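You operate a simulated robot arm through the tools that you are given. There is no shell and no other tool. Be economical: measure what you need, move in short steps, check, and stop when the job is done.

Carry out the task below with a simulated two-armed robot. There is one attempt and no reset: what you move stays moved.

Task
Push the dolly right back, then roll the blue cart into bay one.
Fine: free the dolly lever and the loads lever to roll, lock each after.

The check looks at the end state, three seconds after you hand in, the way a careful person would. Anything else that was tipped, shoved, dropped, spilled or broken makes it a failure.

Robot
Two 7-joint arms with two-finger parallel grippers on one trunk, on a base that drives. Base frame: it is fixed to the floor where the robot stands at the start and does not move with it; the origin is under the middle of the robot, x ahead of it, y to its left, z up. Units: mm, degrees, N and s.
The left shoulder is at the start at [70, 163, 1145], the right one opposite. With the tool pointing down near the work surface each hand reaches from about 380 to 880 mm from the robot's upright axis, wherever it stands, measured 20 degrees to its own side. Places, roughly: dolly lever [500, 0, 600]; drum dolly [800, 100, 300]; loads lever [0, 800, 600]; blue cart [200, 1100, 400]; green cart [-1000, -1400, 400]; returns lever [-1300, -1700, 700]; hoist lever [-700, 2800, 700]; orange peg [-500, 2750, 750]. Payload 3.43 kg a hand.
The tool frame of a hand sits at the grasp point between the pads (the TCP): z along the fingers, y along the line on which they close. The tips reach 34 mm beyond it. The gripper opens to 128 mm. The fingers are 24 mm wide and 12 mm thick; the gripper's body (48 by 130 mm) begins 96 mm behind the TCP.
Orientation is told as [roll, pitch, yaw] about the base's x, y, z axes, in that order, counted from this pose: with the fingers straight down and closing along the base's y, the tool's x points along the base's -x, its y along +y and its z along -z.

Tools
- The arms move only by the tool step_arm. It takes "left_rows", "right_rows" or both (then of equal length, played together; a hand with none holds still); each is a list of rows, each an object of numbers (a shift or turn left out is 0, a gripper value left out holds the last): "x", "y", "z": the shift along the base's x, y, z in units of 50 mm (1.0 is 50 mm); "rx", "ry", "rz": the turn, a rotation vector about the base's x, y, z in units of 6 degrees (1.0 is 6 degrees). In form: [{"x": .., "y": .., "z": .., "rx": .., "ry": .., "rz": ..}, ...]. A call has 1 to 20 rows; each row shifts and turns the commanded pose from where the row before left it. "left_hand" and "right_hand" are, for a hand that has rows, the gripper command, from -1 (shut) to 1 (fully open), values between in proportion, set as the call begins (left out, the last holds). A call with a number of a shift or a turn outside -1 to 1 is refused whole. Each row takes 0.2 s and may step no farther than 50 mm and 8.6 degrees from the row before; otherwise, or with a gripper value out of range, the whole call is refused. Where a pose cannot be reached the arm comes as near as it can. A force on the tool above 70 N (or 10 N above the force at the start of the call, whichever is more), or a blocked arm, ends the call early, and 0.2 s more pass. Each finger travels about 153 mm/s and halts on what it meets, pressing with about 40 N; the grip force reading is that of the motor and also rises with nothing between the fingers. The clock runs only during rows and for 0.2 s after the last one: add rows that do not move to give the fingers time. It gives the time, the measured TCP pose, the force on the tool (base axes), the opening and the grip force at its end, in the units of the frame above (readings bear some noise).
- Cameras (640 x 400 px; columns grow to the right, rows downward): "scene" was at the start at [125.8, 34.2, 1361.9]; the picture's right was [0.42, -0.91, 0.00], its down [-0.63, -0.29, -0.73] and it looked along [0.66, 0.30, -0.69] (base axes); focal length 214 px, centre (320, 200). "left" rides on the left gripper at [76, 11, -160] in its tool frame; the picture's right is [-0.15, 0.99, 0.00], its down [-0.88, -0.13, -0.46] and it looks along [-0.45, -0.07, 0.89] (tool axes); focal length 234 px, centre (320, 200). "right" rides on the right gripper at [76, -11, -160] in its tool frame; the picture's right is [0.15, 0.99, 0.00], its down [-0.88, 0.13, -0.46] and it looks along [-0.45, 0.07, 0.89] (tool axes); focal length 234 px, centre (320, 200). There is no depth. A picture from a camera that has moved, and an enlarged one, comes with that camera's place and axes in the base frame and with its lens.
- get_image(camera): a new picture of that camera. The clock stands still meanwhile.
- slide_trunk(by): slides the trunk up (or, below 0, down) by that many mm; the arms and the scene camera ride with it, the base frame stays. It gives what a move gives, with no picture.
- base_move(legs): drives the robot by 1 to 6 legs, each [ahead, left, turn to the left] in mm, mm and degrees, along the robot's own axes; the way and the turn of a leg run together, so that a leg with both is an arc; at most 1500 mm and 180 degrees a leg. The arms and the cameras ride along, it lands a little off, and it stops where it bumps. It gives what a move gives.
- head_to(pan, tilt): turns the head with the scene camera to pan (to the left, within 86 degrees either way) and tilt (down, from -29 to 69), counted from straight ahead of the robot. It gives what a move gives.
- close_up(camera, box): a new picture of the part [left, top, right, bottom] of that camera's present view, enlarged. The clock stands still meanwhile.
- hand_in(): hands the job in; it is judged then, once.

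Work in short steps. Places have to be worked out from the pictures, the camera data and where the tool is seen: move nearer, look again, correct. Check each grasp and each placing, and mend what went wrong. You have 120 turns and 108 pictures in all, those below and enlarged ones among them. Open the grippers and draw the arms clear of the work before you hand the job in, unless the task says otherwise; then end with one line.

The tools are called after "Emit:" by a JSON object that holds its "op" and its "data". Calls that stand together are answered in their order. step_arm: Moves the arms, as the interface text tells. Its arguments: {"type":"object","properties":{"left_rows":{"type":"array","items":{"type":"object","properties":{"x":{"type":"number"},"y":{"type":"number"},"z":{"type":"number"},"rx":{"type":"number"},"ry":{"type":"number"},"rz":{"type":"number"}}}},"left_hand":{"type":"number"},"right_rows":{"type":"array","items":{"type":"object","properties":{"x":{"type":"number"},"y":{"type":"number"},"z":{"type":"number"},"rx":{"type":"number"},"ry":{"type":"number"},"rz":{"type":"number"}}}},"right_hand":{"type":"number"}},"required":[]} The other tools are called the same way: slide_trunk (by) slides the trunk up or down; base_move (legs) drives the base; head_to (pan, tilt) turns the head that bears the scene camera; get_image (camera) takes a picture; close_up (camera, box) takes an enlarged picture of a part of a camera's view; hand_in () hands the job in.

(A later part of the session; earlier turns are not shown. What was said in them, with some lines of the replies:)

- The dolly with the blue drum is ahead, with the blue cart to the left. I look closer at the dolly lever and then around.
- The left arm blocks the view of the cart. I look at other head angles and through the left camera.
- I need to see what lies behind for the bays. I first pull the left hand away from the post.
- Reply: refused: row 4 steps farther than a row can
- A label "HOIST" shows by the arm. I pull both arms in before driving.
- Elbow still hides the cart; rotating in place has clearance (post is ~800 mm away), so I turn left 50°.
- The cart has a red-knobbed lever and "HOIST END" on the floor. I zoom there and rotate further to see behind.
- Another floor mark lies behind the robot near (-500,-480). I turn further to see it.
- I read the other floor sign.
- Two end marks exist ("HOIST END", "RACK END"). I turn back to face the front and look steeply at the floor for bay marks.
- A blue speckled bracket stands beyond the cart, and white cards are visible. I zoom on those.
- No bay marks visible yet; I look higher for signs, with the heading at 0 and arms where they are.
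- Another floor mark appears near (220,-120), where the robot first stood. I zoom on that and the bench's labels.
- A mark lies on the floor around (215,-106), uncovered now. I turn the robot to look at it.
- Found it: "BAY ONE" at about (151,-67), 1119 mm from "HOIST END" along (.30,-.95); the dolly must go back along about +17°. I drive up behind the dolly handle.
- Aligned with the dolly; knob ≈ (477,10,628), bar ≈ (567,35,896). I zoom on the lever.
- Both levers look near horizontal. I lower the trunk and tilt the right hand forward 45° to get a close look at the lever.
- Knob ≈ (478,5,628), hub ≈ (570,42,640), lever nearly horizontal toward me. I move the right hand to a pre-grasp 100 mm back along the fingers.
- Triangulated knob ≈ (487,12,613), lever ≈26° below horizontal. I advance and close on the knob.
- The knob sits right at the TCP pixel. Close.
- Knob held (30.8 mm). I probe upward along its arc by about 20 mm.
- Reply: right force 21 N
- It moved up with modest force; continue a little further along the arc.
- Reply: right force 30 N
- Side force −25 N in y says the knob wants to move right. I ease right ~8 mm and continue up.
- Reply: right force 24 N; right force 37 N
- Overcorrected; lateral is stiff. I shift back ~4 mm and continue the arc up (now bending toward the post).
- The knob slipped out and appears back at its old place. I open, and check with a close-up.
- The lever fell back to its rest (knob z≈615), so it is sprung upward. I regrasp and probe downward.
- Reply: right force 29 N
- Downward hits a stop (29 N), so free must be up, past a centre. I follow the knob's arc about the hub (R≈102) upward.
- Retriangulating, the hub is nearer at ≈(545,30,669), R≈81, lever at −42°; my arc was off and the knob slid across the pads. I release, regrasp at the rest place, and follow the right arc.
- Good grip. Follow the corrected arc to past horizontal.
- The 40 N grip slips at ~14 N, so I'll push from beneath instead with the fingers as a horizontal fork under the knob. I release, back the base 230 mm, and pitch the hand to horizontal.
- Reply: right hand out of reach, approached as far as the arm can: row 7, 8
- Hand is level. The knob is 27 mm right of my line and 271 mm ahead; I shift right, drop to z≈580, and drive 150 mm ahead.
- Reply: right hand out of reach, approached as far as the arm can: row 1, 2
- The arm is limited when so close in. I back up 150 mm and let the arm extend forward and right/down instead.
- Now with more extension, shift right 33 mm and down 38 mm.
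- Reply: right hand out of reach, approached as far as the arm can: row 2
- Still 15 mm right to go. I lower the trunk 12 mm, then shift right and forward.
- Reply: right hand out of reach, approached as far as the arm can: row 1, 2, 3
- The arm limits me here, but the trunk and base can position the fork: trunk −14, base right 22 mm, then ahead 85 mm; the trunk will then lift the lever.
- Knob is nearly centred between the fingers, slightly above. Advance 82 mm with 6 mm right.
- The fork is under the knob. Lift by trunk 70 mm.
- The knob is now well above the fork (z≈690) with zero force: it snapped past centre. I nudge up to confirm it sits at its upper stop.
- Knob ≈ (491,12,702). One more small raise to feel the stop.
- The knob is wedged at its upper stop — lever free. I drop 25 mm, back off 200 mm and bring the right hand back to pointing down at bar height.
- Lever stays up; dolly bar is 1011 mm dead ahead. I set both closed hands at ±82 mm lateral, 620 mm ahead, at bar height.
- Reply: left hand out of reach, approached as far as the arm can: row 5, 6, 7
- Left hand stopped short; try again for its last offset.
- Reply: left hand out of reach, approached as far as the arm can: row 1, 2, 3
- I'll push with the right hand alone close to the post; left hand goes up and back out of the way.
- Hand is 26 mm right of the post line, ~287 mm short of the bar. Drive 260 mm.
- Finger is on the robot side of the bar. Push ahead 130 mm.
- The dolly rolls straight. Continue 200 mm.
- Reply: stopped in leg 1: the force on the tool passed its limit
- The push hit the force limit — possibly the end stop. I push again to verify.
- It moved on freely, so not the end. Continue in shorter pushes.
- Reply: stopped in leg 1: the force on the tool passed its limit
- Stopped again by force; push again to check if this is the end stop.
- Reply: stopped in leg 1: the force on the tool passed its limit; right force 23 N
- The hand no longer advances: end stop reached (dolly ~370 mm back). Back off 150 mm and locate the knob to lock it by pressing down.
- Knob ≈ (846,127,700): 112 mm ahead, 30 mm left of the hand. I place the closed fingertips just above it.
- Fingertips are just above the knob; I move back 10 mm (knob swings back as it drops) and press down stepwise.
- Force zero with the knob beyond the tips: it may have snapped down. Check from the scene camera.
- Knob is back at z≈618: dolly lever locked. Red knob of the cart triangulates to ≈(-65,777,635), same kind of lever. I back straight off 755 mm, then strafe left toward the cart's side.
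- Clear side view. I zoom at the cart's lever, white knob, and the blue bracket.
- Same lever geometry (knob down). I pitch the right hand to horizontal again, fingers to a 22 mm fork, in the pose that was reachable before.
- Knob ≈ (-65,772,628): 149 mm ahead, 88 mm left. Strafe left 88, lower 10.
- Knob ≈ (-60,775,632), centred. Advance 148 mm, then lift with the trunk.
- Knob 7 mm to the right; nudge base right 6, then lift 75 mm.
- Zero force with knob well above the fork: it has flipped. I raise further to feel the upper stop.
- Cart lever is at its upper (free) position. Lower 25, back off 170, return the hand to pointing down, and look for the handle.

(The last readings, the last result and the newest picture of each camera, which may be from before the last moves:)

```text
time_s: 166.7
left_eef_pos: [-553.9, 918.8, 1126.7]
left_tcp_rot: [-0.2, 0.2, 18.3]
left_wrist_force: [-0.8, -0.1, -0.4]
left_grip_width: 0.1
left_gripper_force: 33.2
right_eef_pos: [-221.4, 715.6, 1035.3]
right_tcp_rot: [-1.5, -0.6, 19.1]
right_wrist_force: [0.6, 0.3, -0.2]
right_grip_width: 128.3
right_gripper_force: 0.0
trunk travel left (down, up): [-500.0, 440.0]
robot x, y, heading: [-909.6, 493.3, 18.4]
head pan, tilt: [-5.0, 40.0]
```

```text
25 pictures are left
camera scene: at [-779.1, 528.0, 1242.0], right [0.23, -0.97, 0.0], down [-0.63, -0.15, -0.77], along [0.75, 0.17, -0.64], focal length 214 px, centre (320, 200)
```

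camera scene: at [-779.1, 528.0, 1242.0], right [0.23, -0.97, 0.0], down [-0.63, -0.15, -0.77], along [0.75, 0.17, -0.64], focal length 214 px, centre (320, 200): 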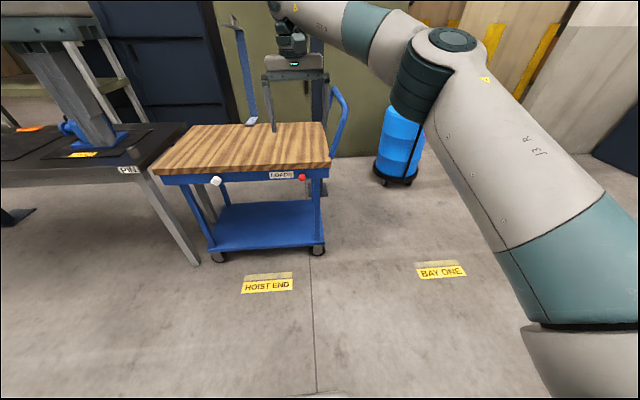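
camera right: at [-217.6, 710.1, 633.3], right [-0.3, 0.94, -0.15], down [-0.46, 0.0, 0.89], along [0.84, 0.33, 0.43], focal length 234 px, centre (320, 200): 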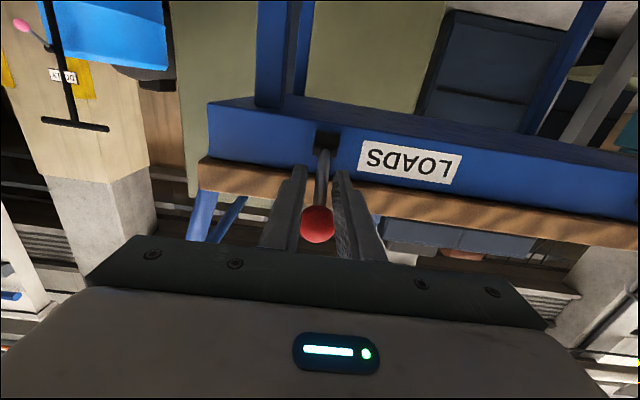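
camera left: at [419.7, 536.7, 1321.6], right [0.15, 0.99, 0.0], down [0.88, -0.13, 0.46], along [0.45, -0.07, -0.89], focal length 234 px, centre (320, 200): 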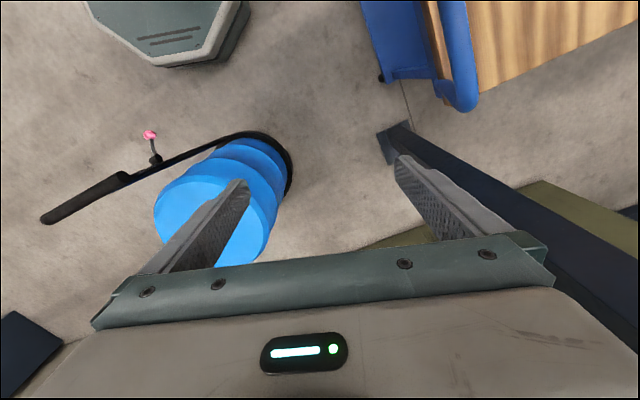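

Knob up (free). Handle's top tube runs from ≈(120,628) to (476,745) at z≈968. I bring the open right hand above (234,665) by base moves, tips staying above the tube.

Emit:
{"op": "base_move", "data": {"legs": [[0, -189, 0], [415, 0, 0]]}}

Emit:
{"op": "get_image", "data": {"camera": "right"}}

Emit:
{"op": "get_image", "data": {"camera": "scene"}}

```text
time_s: 170.4
left_eef_pos: [-94.0, 873.9, 1125.5]
left_tcp_rot: [-0.1, 0.1, 18.5]
left_wrist_force: [0.4, 0.6, 0.0]
left_grip_width: 0.2
left_gripper_force: 32.4
right_eef_pos: [238.4, 671.4, 1035.9]
right_tcp_rot: [-1.4, -0.6, 18.9]
right_wrist_force: [0.5, 0.8, 0.0]
right_grip_width: 128.1
right_gripper_force: 0.1
trunk travel left (down, up): [-500.0, 440.0]
robot x, y, heading: [-449.3, 450.2, 18.2]
head pan, tilt: [-5.0, 40.0]
```

```text
24 pictures are left
camera right: at [168.0, 640.2, 1195.1], right [-0.46, 0.89, -0.03], down [0.78, 0.42, 0.46], along [0.42, 0.19, -0.89], focal length 234 px, centre (320, 200)
```

right: 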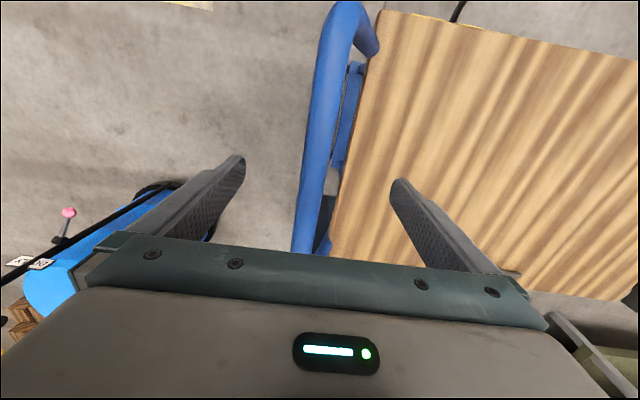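

```text
23 pictures are left
camera scene: at [-318.8, 483.3, 1242.0], right [0.23, -0.97, 0.0], down [-0.63, -0.15, -0.77], along [0.75, 0.17, -0.64], focal length 214 px, centre (320, 200)
```

scene: 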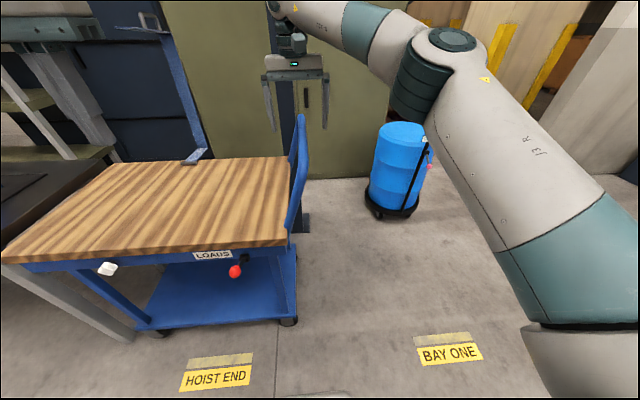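

Tube lies centred between the fingers. Descend 68 mm and close.

Emit:
{"op": "step_arm", "data": {"right_rows": [{"z": -0.7}, {"z": -0.66}]}}

Emit:
{"op": "step_arm", "data": {"right_rows": [{}, {}, {}, {}], "right_hand": -1}}

Emit:
{"op": "get_image", "data": {"camera": "right"}}

```text
time_s: 171.1
left_eef_pos: [-94.1, 872.9, 1126.0]
left_tcp_rot: [-0.1, 0.0, 18.4]
left_wrist_force: [-0.1, -0.3, 0.0]
left_grip_width: 0.1
left_gripper_force: 33.2
right_eef_pos: [239.9, 672.4, 968.2]
right_tcp_rot: [-1.5, -0.5, 18.9]
right_wrist_force: [0.5, -0.2, -0.7]
right_grip_width: 128.1
right_gripper_force: 0.1
trunk travel left (down, up): [-500.0, 440.0]
robot x, y, heading: [-452.9, 449.0, 18.1]
head pan, tilt: [-5.0, 40.0]
```

```text
time_s: 172.1
left_eef_pos: [-93.4, 870.1, 1127.8]
left_tcp_rot: [0.1, 0.1, 18.3]
left_wrist_force: [0.4, -0.7, -0.5]
left_grip_width: 0.2
left_gripper_force: 32.9
right_eef_pos: [240.2, 666.9, 969.2]
right_tcp_rot: [-1.3, -0.6, 18.7]
right_wrist_force: [3.6, -21.9, -2.5]
right_grip_width: 27.8
right_gripper_force: 44.8
trunk travel left (down, up): [-500.0, 440.0]
robot x, y, heading: [-446.0, 448.6, 18.1]
head pan, tilt: [-5.0, 40.0]
```

```text
22 pictures are left
camera right: at [170.1, 636.3, 1127.5], right [-0.45, 0.89, -0.03], down [0.78, 0.41, 0.46], along [0.42, 0.19, -0.89], focal length 234 px, centre (320, 200)
```

right: 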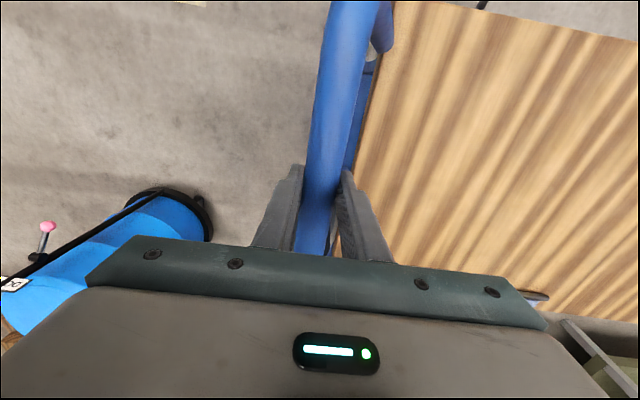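

Handle gripped (27.8 mm). Strafe right 80 mm as a first pull.

Emit:
{"op": "base_move", "data": {"legs": [[0, -80, 0]]}}

Emit:
{"op": "get_image", "data": {"camera": "scene"}}

```text
time_s: 173.1
left_eef_pos: [-71.2, 804.1, 1124.0]
left_tcp_rot: [-0.3, 0.2, 18.7]
left_wrist_force: [0.1, 0.8, -0.2]
left_grip_width: 0.0
left_gripper_force: 32.6
right_eef_pos: [259.2, 607.9, 968.3]
right_tcp_rot: [-1.3, -0.6, 19.6]
right_wrist_force: [-0.1, 18.0, 0.1]
right_grip_width: 28.1
right_gripper_force: 44.8
trunk travel left (down, up): [-500.0, 440.0]
robot x, y, heading: [-425.6, 373.7, 18.3]
head pan, tilt: [-5.0, 40.0]
```

```text
21 pictures are left
camera scene: at [-294.8, 413.1, 1241.9], right [0.23, -0.97, 0.0], down [-0.62, -0.15, -0.77], along [0.75, 0.17, -0.64], focal length 214 px, centre (320, 200)
```

scene: 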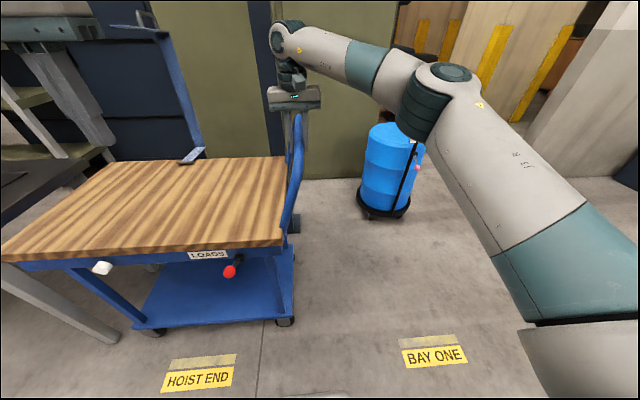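

The cart rolls. Continue with 150 mm pulls.

Emit:
{"op": "base_move", "data": {"legs": [[0, -150, 0]]}}

Emit:
{"op": "base_move", "data": {"legs": [[0, -150, 0]]}}

Emit:
{"op": "get_image", "data": {"camera": "scene"}}

```text
time_s: 174.5
left_eef_pos: [-25.5, 659.7, 1126.1]
left_tcp_rot: [-0.2, 0.1, 19.0]
left_wrist_force: [-0.2, 0.8, 0.1]
left_grip_width: 0.2
left_gripper_force: 33.2
right_eef_pos: [305.2, 468.0, 968.8]
right_tcp_rot: [-1.0, -0.7, 20.1]
right_wrist_force: [-8.8, 3.9, -8.6]
right_grip_width: 28.4
right_gripper_force: 45.3
trunk travel left (down, up): [-500.0, 440.0]
robot x, y, heading: [-376.6, 228.0, 18.8]
head pan, tilt: [-5.0, 40.0]
```

```text
time_s: 175.8
left_eef_pos: [19.2, 519.7, 1126.4]
left_tcp_rot: [-0.2, 0.2, 18.9]
left_wrist_force: [-0.5, -0.5, 0.9]
left_grip_width: 0.0
left_gripper_force: 33.2
right_eef_pos: [349.2, 328.3, 969.7]
right_tcp_rot: [-0.8, -0.9, 20.2]
right_wrist_force: [-15.3, 2.0, -9.1]
right_grip_width: 28.4
right_gripper_force: 45.4
trunk travel left (down, up): [-500.0, 440.0]
robot x, y, heading: [-334.0, 91.7, 18.6]
head pan, tilt: [-5.0, 40.0]
```

```text
20 pictures are left
camera scene: at [-200.8, 127.3, 1242.0], right [0.24, -0.97, 0.0], down [-0.62, -0.15, -0.77], along [0.74, 0.18, -0.64], focal length 214 px, centre (320, 200)
```

scene: 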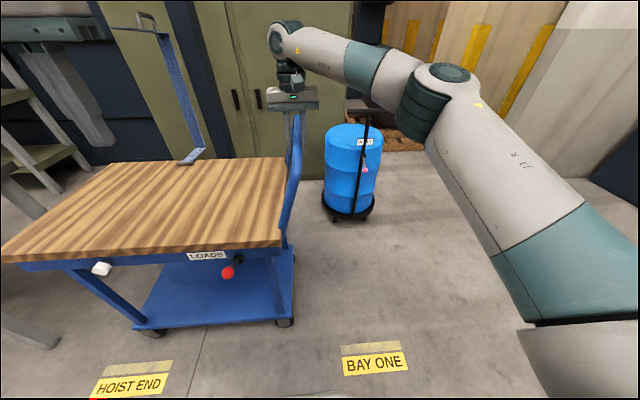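

The bracket is part of the cart; it will clear the dolly bar by ~80 mm. ~360 mm done of 1119; continue.

Emit:
{"op": "base_move", "data": {"legs": [[0, -150, 0]]}}

Emit:
{"op": "base_move", "data": {"legs": [[0, -150, 0]]}}

Emit:
{"op": "base_move", "data": {"legs": [[0, -150, 0]]}}

Emit:
{"op": "head_to", "data": {"pan": 10, "tilt": 45}}

Emit:
{"op": "get_image", "data": {"camera": "scene"}}

```text
time_s: 177.2
left_eef_pos: [67.5, 380.4, 1125.6]
left_tcp_rot: [-0.1, 0.0, 18.8]
left_wrist_force: [0.3, 0.3, 0.6]
left_grip_width: 0.0
left_gripper_force: 32.8
right_eef_pos: [394.7, 190.0, 968.6]
right_tcp_rot: [-0.6, -0.7, 20.2]
right_wrist_force: [-16.7, 0.8, -5.7]
right_grip_width: 28.7
right_gripper_force: 45.3
trunk travel left (down, up): [-500.0, 440.0]
robot x, y, heading: [-283.2, -46.4, 18.4]
head pan, tilt: [-5.0, 40.0]
```

```text
time_s: 178.6
left_eef_pos: [115.7, 234.8, 1126.7]
left_tcp_rot: [-0.1, 0.0, 19.1]
left_wrist_force: [0.0, 0.3, 0.4]
left_grip_width: 0.1
left_gripper_force: 32.6
right_eef_pos: [441.8, 46.9, 968.7]
right_tcp_rot: [-0.4, -0.7, 20.5]
right_wrist_force: [-19.8, -1.7, -4.6]
right_grip_width: 28.6
right_gripper_force: 44.8
trunk travel left (down, up): [-500.0, 440.0]
robot x, y, heading: [-235.0, -198.2, 18.7]
head pan, tilt: [-5.0, 40.0]
```

```text
time_s: 180.0
left_eef_pos: [161.5, 96.9, 1127.1]
left_tcp_rot: [-0.2, 0.0, 19.0]
left_wrist_force: [0.2, -0.3, -0.5]
left_grip_width: 0.1
left_gripper_force: 33.1
right_eef_pos: [486.7, -89.2, 969.0]
right_tcp_rot: [-0.4, -0.7, 20.5]
right_wrist_force: [-20.8, 1.3, -2.4]
right_grip_width: 28.6
right_gripper_force: 45.1
trunk travel left (down, up): [-500.0, 440.0]
robot x, y, heading: [-187.9, -330.2, 18.6]
head pan, tilt: [-5.0, 40.0]
```

```text
time_s: 180.7
left_eef_pos: [162.1, 95.9, 1126.4]
left_tcp_rot: [-0.3, 0.0, 19.0]
left_wrist_force: [-0.4, 0.2, -0.3]
left_grip_width: 0.0
left_gripper_force: 32.8
right_eef_pos: [487.2, -89.2, 969.7]
right_tcp_rot: [-0.4, -0.6, 20.6]
right_wrist_force: [-9.4, -0.4, 6.2]
right_grip_width: 28.5
right_gripper_force: 45.0
trunk travel left (down, up): [-500.0, 440.0]
robot x, y, heading: [-186.9, -330.8, 18.5]
head pan, tilt: [10.0, 45.0]
```

```text
19 pictures are left
camera scene: at [-70.7, -278.2, 1235.1], right [0.48, -0.88, 0.0], down [-0.62, -0.34, -0.71], along [0.62, 0.34, -0.71], focal length 214 px, centre (320, 200)
```

scene: 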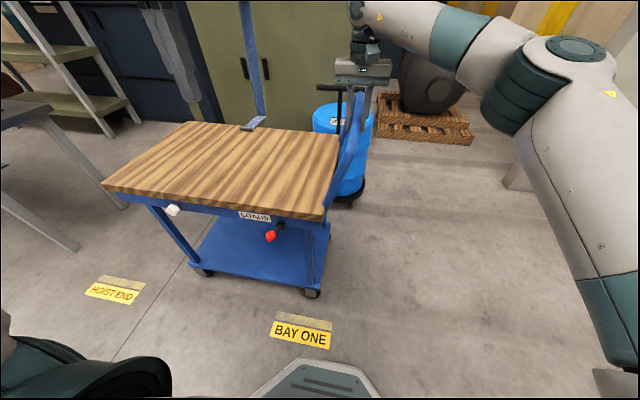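

799 mm done; bay is 1116 mm. Pull 150 twice more.

Emit:
{"op": "base_move", "data": {"legs": [[0, -150, 0]]}}

Emit:
{"op": "base_move", "data": {"legs": [[0, -150, 0]]}}

Emit:
{"op": "get_image", "data": {"camera": "scene"}}

```text
time_s: 182.1
left_eef_pos: [209.4, -47.3, 1127.1]
left_tcp_rot: [-0.2, 0.0, 19.2]
left_wrist_force: [-0.4, -0.6, -0.1]
left_grip_width: 0.0
left_gripper_force: 33.0
right_eef_pos: [534.4, -231.1, 969.3]
right_tcp_rot: [-0.3, -0.6, 21.0]
right_wrist_force: [-25.7, -3.8, -3.7]
right_grip_width: 29.0
right_gripper_force: 45.2
trunk travel left (down, up): [-500.0, 440.0]
robot x, y, heading: [-138.5, -478.7, 18.8]
head pan, tilt: [10.0, 45.0]
```

```text
time_s: 183.5
left_eef_pos: [254.5, -187.8, 1127.7]
left_tcp_rot: [-0.3, -0.1, 19.5]
left_wrist_force: [0.2, -0.4, 0.4]
left_grip_width: 0.2
left_gripper_force: 32.5
right_eef_pos: [577.8, -368.8, 969.2]
right_tcp_rot: [-0.1, -0.7, 21.3]
right_wrist_force: [-30.8, -4.1, -3.9]
right_grip_width: 29.2
right_gripper_force: 44.8
trunk travel left (down, up): [-500.0, 440.0]
robot x, y, heading: [-90.5, -620.6, 19.0]
head pan, tilt: [10.0, 45.0]
```

```text
18 pictures are left
camera scene: at [24.6, -564.0, 1235.1], right [0.49, -0.87, 0.0], down [-0.62, -0.34, -0.71], along [0.62, 0.34, -0.71], focal length 214 px, centre (320, 200)
```

scene: 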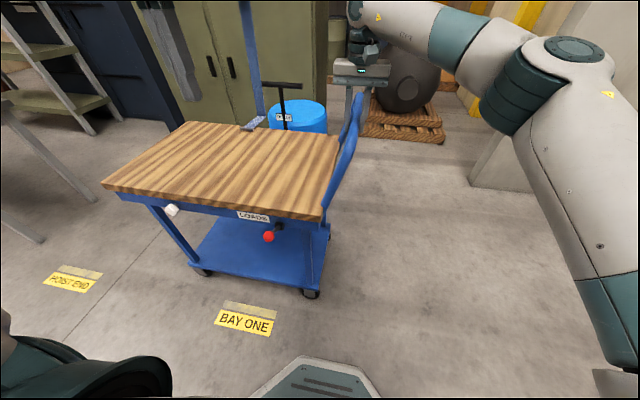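

1094 mm done; cart centre is still ~25 mm short of the tag. Nudge 25 mm right and 8 mm back to relieve side force.

Emit:
{"op": "base_move", "data": {"legs": [[-8, -25, 0]]}}

Emit:
{"op": "get_image", "data": {"camera": "scene"}}

```text
time_s: 184.4
left_eef_pos: [256.7, -210.0, 1125.3]
left_tcp_rot: [-0.3, 0.1, 19.9]
left_wrist_force: [-0.5, -0.5, 0.7]
left_grip_width: 0.0
left_gripper_force: 33.3
right_eef_pos: [580.1, -380.5, 967.6]
right_tcp_rot: [0.9, -1.3, 22.0]
right_wrist_force: [2.1, 5.6, -2.9]
right_grip_width: 29.0
right_gripper_force: 44.5
trunk travel left (down, up): [-500.0, 440.0]
robot x, y, heading: [-89.8, -641.5, 19.2]
head pan, tilt: [10.0, 45.0]
stopped in leg 1: the force on the tool passed its limit (the readings are from after the stop); the commanded pose is now the measured one
```

```text
17 pictures are left
camera scene: at [30.0, -587.1, 1234.6], right [0.49, -0.87, 0.0], down [-0.62, -0.35, -0.71], along [0.62, 0.35, -0.71], focal length 214 px, centre (320, 200)
```

scene: 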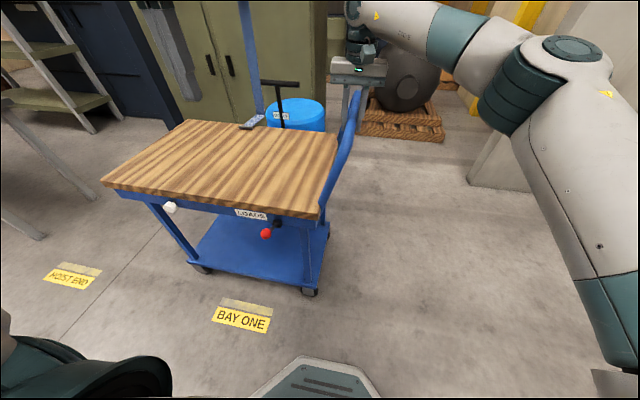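

Force limit tripped after ~11 mm: likely the bay's end stop. I zoom to make sure nothing touches the dolly.

Emit:
{"op": "close_up", "data": {"camera": "scene", "box": [180, 20, 380, 170]}}

Emit:
{"op": "get_image", "data": {"camera": "right"}}

```text
2.67 times, centred on (280, 95) of scene
camera zoom: at [30.0, -587.1, 1234.6], right [0.49, -0.87, 0.0], down [-0.62, -0.35, -0.71], along [0.62, 0.35, -0.71], focal length 572 px, centre (427, 480)
```

zoom: 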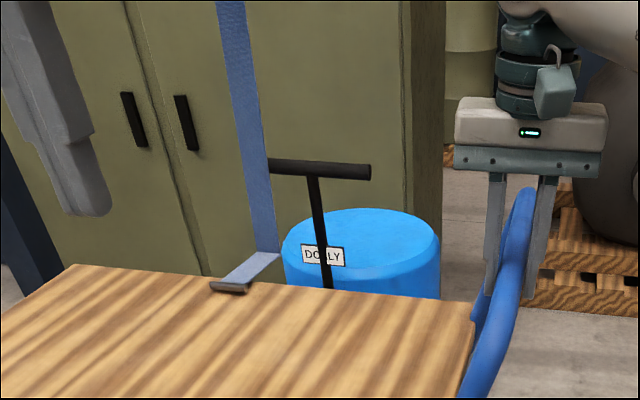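

```text
15 pictures are left
camera right: at [512.0, -421.3, 1125.4], right [-0.5, 0.86, 0.01], down [0.76, 0.44, 0.48], along [0.41, 0.25, -0.88], focal length 234 px, centre (320, 200)
```

right: 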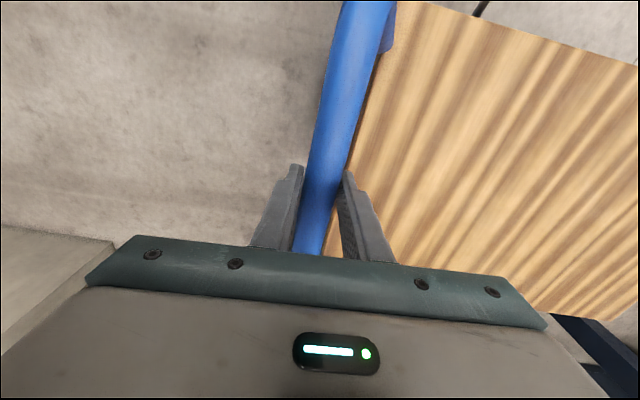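

The bracket passes ~100 mm in front of the bar; no contact. I push 20 mm more to confirm the end stop.

Emit:
{"op": "base_move", "data": {"legs": [[0, -20, 0]]}}

```text
time_s: 185.4
left_eef_pos: [261.3, -224.1, 1124.9]
left_tcp_rot: [-0.2, 0.1, 20.3]
left_wrist_force: [0.1, 0.9, 0.4]
left_grip_width: 0.0
left_gripper_force: 33.1
right_eef_pos: [579.2, -379.4, 967.7]
right_tcp_rot: [2.0, -1.8, 23.0]
right_wrist_force: [3.6, 13.3, -6.1]
right_grip_width: 29.6
right_gripper_force: 45.4
trunk travel left (down, up): [-500.0, 440.0]
robot x, y, heading: [-83.2, -661.2, 19.6]
head pan, tilt: [10.0, 45.0]
stopped in leg 1: the force on the tool passed its limit (the readings are from after the stop); the commanded pose is now the measured one
```

End stop confirmed; the cart is in bay one. I open the hand and lift clear of the handle.

Emit:
{"op": "step_arm", "data": {"right_rows": [{}, {}, {}, {"z": 0.8}, {"z": 0.8}, {"z": 0.6}], "right_hand": 1}}

Emit:
{"op": "get_image", "data": {"camera": "scene"}}

```text
time_s: 186.8
left_eef_pos: [259.9, -225.2, 1126.2]
left_tcp_rot: [-0.3, 0.0, 20.3]
left_wrist_force: [-0.4, 1.4, 0.8]
left_grip_width: 0.1
left_gripper_force: 33.1
right_eef_pos: [576.5, -379.4, 1083.3]
right_tcp_rot: [1.9, -1.7, 23.1]
right_wrist_force: [-0.1, 0.2, -0.1]
right_grip_width: 127.8
right_gripper_force: 0.1
trunk travel left (down, up): [-500.0, 440.0]
robot x, y, heading: [-84.6, -661.9, 19.8]
head pan, tilt: [10.0, 45.0]
```

```text
14 pictures are left
camera scene: at [34.7, -604.1, 1234.8], right [0.5, -0.87, 0.0], down [-0.61, -0.35, -0.71], along [0.61, 0.35, -0.71], focal length 214 px, centre (320, 200)
```

scene: 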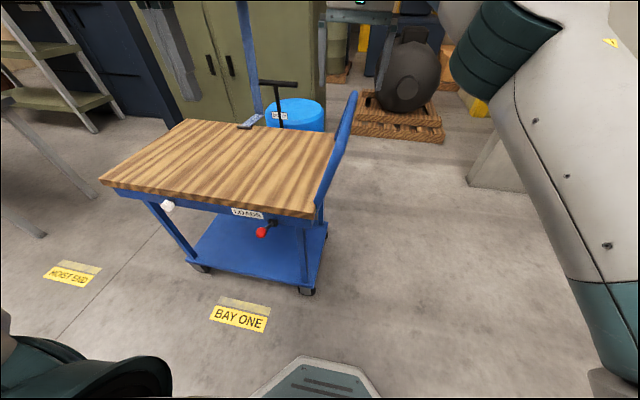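

Knob still up at ≈(272,-279,738). I close the hand, back 260 mm and strafe left 196 mm to come above it.

Emit:
{"op": "base_move", "data": {"legs": [[-262, 0, -1.5], [0, 196, 0]]}}

Emit:
{"op": "step_arm", "data": {"right_rows": [{"z": -0.9}, {"z": -0.9}, {"z": -0.9}, {"z": -0.9}], "right_hand": -1}}

Emit:
{"op": "get_image", "data": {"camera": "right"}}

Emit:
{"op": "get_image", "data": {"camera": "scene"}}

```text
time_s: 189.8
left_eef_pos: [-29.1, -141.6, 1125.7]
left_tcp_rot: [-0.4, 0.1, 17.6]
left_wrist_force: [0.5, 0.2, -0.3]
left_grip_width: 0.0
left_gripper_force: 33.1
right_eef_pos: [282.7, -311.0, 1083.2]
right_tcp_rot: [1.9, -1.8, 20.5]
right_wrist_force: [0.2, 1.2, 0.3]
right_grip_width: 128.0
right_gripper_force: 0.1
trunk travel left (down, up): [-500.0, 440.0]
robot x, y, heading: [-389.6, -561.9, 17.4]
head pan, tilt: [10.0, 45.0]
```

```text
time_s: 190.8
left_eef_pos: [-26.9, -141.9, 1126.5]
left_tcp_rot: [-0.1, 0.1, 17.7]
left_wrist_force: [-0.2, -0.1, -0.1]
left_grip_width: 0.1
left_gripper_force: 33.5
right_eef_pos: [284.6, -312.3, 904.8]
right_tcp_rot: [2.0, -1.7, 20.4]
right_wrist_force: [0.0, 0.2, -0.9]
right_grip_width: 0.0
right_gripper_force: 33.5
trunk travel left (down, up): [-500.0, 440.0]
robot x, y, heading: [-393.1, -559.4, 17.3]
head pan, tilt: [10.0, 45.0]
```

```text
13 pictures are left
camera right: at [214.9, -354.9, 1060.9], right [-0.48, 0.87, 0.03], down [0.77, 0.41, 0.49], along [0.41, 0.26, -0.87], focal length 234 px, centre (320, 200)
```

right: 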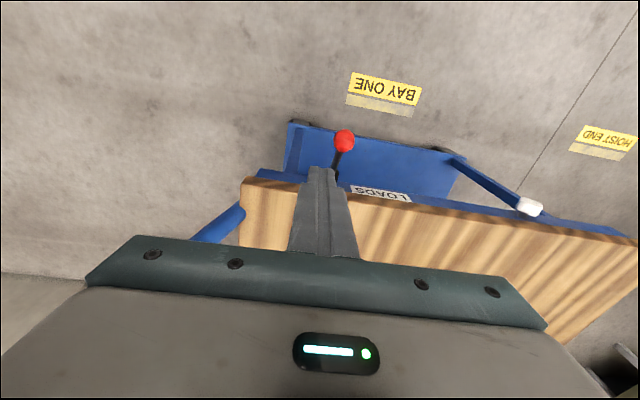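

```text
12 pictures are left
camera scene: at [-269.1, -510.6, 1234.7], right [0.46, -0.89, 0.0], down [-0.63, -0.32, -0.71], along [0.63, 0.32, -0.71], focal length 214 px, centre (320, 200)
```

scene: 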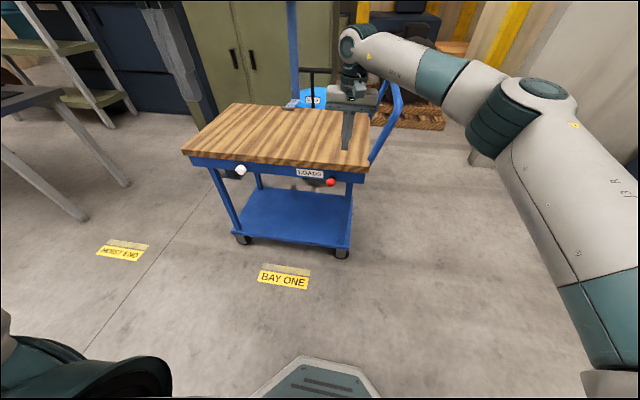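

Knob ≈ (270,-277,738). I shift the hand 38 mm left, 11 mm back, and descend to just above it.

Emit:
{"op": "step_arm", "data": {"right_rows": [{"x": -0.44, "y": 0.66}, {"z": -0.8}, {"z": -0.8}, {"z": -0.6}]}}

Emit:
{"op": "get_image", "data": {"camera": "right"}}

```text
time_s: 191.8
left_eef_pos: [-28.3, -142.4, 1125.6]
left_tcp_rot: [-0.2, 0.1, 17.6]
left_wrist_force: [0.1, 1.1, -0.5]
left_grip_width: 0.2
left_gripper_force: 33.1
right_eef_pos: [261.5, -279.6, 791.4]
right_tcp_rot: [2.0, -1.8, 20.4]
right_wrist_force: [0.8, 0.1, -0.5]
right_grip_width: 0.0
right_gripper_force: 32.2
trunk travel left (down, up): [-500.0, 440.0]
robot x, y, heading: [-392.3, -564.6, 17.3]
head pan, tilt: [10.0, 45.0]
```

```text
11 pictures are left
camera right: at [192.1, -321.6, 948.1], right [-0.48, 0.87, 0.03], down [0.77, 0.41, 0.49], along [0.41, 0.26, -0.87], focal length 234 px, centre (320, 200)
```

right: 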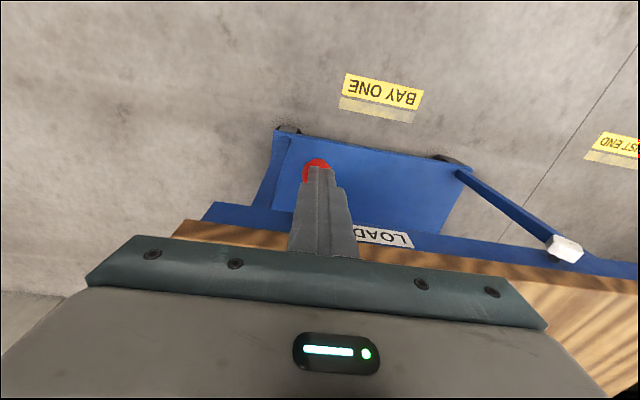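

Tips are right on the knob. Press down ~70 mm.

Emit:
{"op": "step_arm", "data": {"right_rows": [{"z": -0.4}, {"z": -0.4}, {"z": -0.4}, {"z": -0.2}]}}

Emit:
{"op": "get_image", "data": {"camera": "right"}}

Emit:
{"op": "close_up", "data": {"camera": "scene", "box": [170, 90, 420, 300]}}

```text
time_s: 192.8
left_eef_pos: [-27.9, -141.4, 1127.3]
left_tcp_rot: [-0.2, 0.1, 17.7]
left_wrist_force: [0.0, -0.1, -0.1]
left_grip_width: 0.0
left_gripper_force: 32.9
right_eef_pos: [261.0, -278.8, 722.0]
right_tcp_rot: [2.0, -1.7, 20.5]
right_wrist_force: [-0.5, -0.3, 0.0]
right_grip_width: 0.0
right_gripper_force: 33.5
trunk travel left (down, up): [-500.0, 440.0]
robot x, y, heading: [-390.8, -560.8, 17.5]
head pan, tilt: [10.0, 45.0]
```

```text
10 pictures are left
camera right: at [192.7, -322.5, 878.4], right [-0.48, 0.87, 0.03], down [0.77, 0.41, 0.49], along [0.41, 0.26, -0.87], focal length 234 px, centre (320, 200)
```

right: 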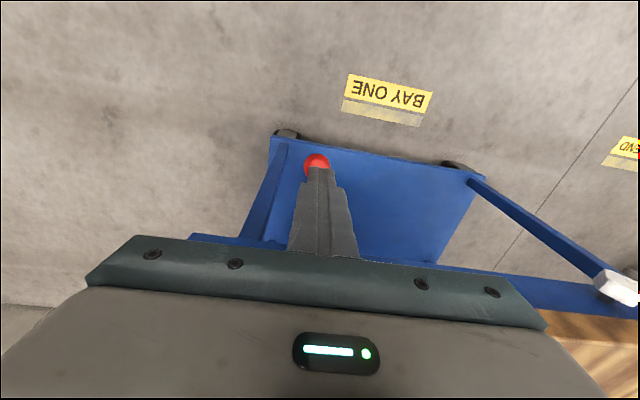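

```text
1.90 times, centred on (295, 195) of scene
camera zoom: at [-269.8, -510.5, 1234.7], right [0.46, -0.89, 0.0], down [-0.63, -0.32, -0.71], along [0.63, 0.32, -0.71], focal length 408 px, centre (368, 210)
```

zoom: 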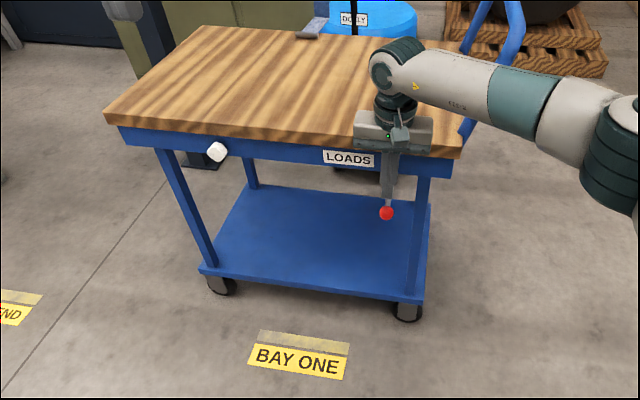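

Knob is down at z≈638: cart lever locked. I back off, open the grippers, and check both levers.

Emit:
{"op": "base_move", "data": {"legs": [[-300, 0, 0]]}}

Emit:
{"op": "step_arm", "data": {"right_rows": [{"z": 0.8}, {"z": 0.8}, {"z": 0.8}, {"z": 0.8}], "left_rows": [{}, {}, {}, {}], "right_hand": 1, "left_hand": 1}}

Emit:
{"op": "base_move", "data": {"legs": [[0, -600, 0]]}}

Emit:
{"op": "head_to", "data": {"pan": 15, "tilt": 25}}

Emit:
{"op": "get_image", "data": {"camera": "scene"}}

```text
time_s: 194.9
left_eef_pos: [-311.9, -228.8, 1126.0]
left_tcp_rot: [-0.2, 0.1, 17.8]
left_wrist_force: [0.2, 0.0, 0.3]
left_grip_width: 0.0
left_gripper_force: 33.7
right_eef_pos: [-21.9, -366.1, 722.4]
right_tcp_rot: [1.9, -1.8, 20.5]
right_wrist_force: [-0.1, -0.3, 0.0]
right_grip_width: 0.0
right_gripper_force: 33.2
trunk travel left (down, up): [-500.0, 440.0]
robot x, y, heading: [-672.5, -652.8, 17.2]
head pan, tilt: [10.0, 45.0]
```

```text
time_s: 195.9
left_eef_pos: [-312.5, -229.6, 1126.3]
left_tcp_rot: [-0.4, 0.1, 17.8]
left_wrist_force: [-0.2, 0.4, 0.5]
left_grip_width: 128.3
left_gripper_force: 0.0
right_eef_pos: [-22.1, -366.9, 883.2]
right_tcp_rot: [1.9, -1.8, 20.5]
right_wrist_force: [0.3, -0.3, -0.5]
right_grip_width: 127.8
right_gripper_force: 0.1
trunk travel left (down, up): [-500.0, 440.0]
robot x, y, heading: [-675.2, -654.3, 17.4]
head pan, tilt: [10.0, 45.0]
```

```text
time_s: 199.2
left_eef_pos: [-131.2, -808.8, 1127.1]
left_tcp_rot: [-0.2, 0.1, 16.3]
left_wrist_force: [-0.9, 0.5, -0.3]
left_grip_width: 128.2
left_gripper_force: 0.0
right_eef_pos: [156.1, -954.6, 881.6]
right_tcp_rot: [2.0, -1.8, 19.2]
right_wrist_force: [0.7, 0.4, -0.7]
right_grip_width: 127.8
right_gripper_force: 0.1
trunk travel left (down, up): [-500.0, 440.0]
robot x, y, heading: [-504.1, -1224.1, 15.8]
head pan, tilt: [10.0, 45.0]
```

```text
time_s: 200.1
left_eef_pos: [-131.4, -808.6, 1126.5]
left_tcp_rot: [-0.2, 0.1, 16.2]
left_wrist_force: [-0.1, -0.6, -1.2]
left_grip_width: 128.1
left_gripper_force: 0.0
right_eef_pos: [156.2, -953.6, 882.0]
right_tcp_rot: [1.9, -1.8, 19.1]
right_wrist_force: [-0.2, -0.1, -0.7]
right_grip_width: 127.9
right_gripper_force: 0.1
trunk travel left (down, up): [-500.0, 440.0]
robot x, y, heading: [-503.2, -1220.8, 15.8]
head pan, tilt: [15.0, 25.0]
```

```text
8 pictures are left
camera scene: at [-375.2, -1160.4, 1265.2], right [0.51, -0.86, 0.0], down [-0.36, -0.22, -0.91], along [0.78, 0.46, -0.42], focal length 214 px, centre (320, 200)
```

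scene: 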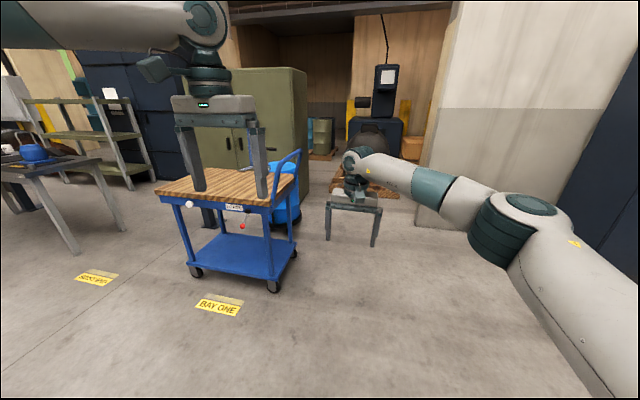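

Cart sits in bay one with its knob down. I drive ahead on the free side for a view of the dolly lever.

Emit:
{"op": "base_move", "data": {"legs": [[700, 0, 0]]}}

Emit:
{"op": "head_to", "data": {"pan": 40, "tilt": 35}}

Emit:
{"op": "get_image", "data": {"camera": "scene"}}

```text
time_s: 203.9
left_eef_pos: [541.4, -618.9, 1126.5]
left_tcp_rot: [-0.3, 0.1, 16.3]
left_wrist_force: [0.7, -0.3, 0.4]
left_grip_width: 127.9
left_gripper_force: 0.0
right_eef_pos: [829.1, -763.9, 882.5]
right_tcp_rot: [2.0, -1.9, 19.1]
right_wrist_force: [0.4, 0.8, 0.8]
right_grip_width: 127.7
right_gripper_force: 0.1
trunk travel left (down, up): [-500.0, 440.0]
robot x, y, heading: [173.0, -1029.4, 15.8]
head pan, tilt: [15.0, 25.0]
```

```text
time_s: 204.8
left_eef_pos: [541.9, -617.7, 1126.7]
left_tcp_rot: [-0.3, 0.1, 16.2]
left_wrist_force: [-0.6, -0.6, -0.4]
left_grip_width: 127.9
left_gripper_force: 0.0
right_eef_pos: [828.5, -762.9, 882.6]
right_tcp_rot: [2.0, -1.8, 19.1]
right_wrist_force: [-0.6, -0.4, -0.4]
right_grip_width: 128.0
right_gripper_force: 0.0
trunk travel left (down, up): [-500.0, 440.0]
robot x, y, heading: [168.6, -1031.4, 16.0]
head pan, tilt: [40.0, 35.0]
```

```text
7 pictures are left
camera scene: at [268.0, -944.0, 1249.6], right [0.83, -0.56, 0.0], down [-0.32, -0.47, -0.82], along [0.46, 0.68, -0.57], focal length 214 px, centre (320, 200)
```

scene: 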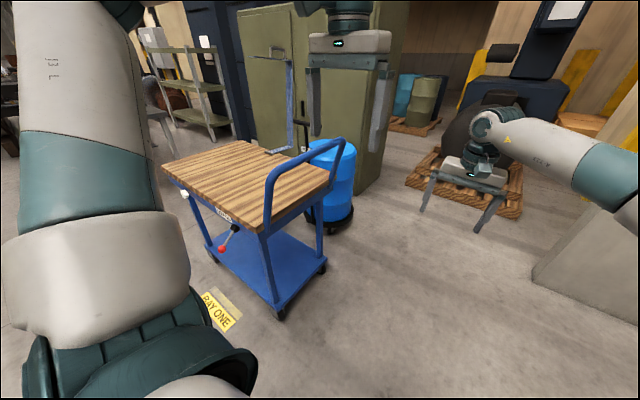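

Zoom where the dolly post shows behind the cart.

Emit:
{"op": "close_up", "data": {"camera": "scene", "box": [250, 110, 380, 240]}}

```text
3.08 times, centred on (315, 175) of scene
camera zoom: at [268.0, -944.0, 1249.6], right [0.83, -0.56, 0.0], down [-0.32, -0.47, -0.82], along [0.46, 0.68, -0.57], focal length 660 px, centre (335, 277)
```

zoom: 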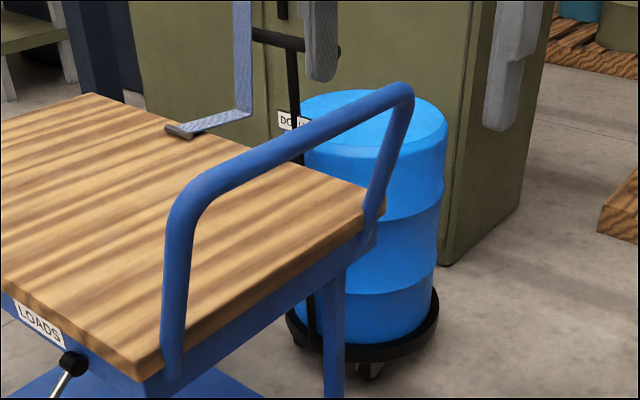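

The dolly's lever is hidden here, but earlier frames showed it down after locking, and nothing has touched it since. Cart is in the bay, both levers are locked, and the grippers are open and clear. Handing in.

Emit:
{"op": "hand_in", "data": {}}

```text
The job is handed in.
```

I pushed the dolly back to its end stop and locked its lever. I then rolled the blue cart to its end stop at the BAY ONE mark and locked the loads lever; both grippers are open and clear. The cart hid the dolly lever in the last view, so I couldn't recheck it just before handing in.
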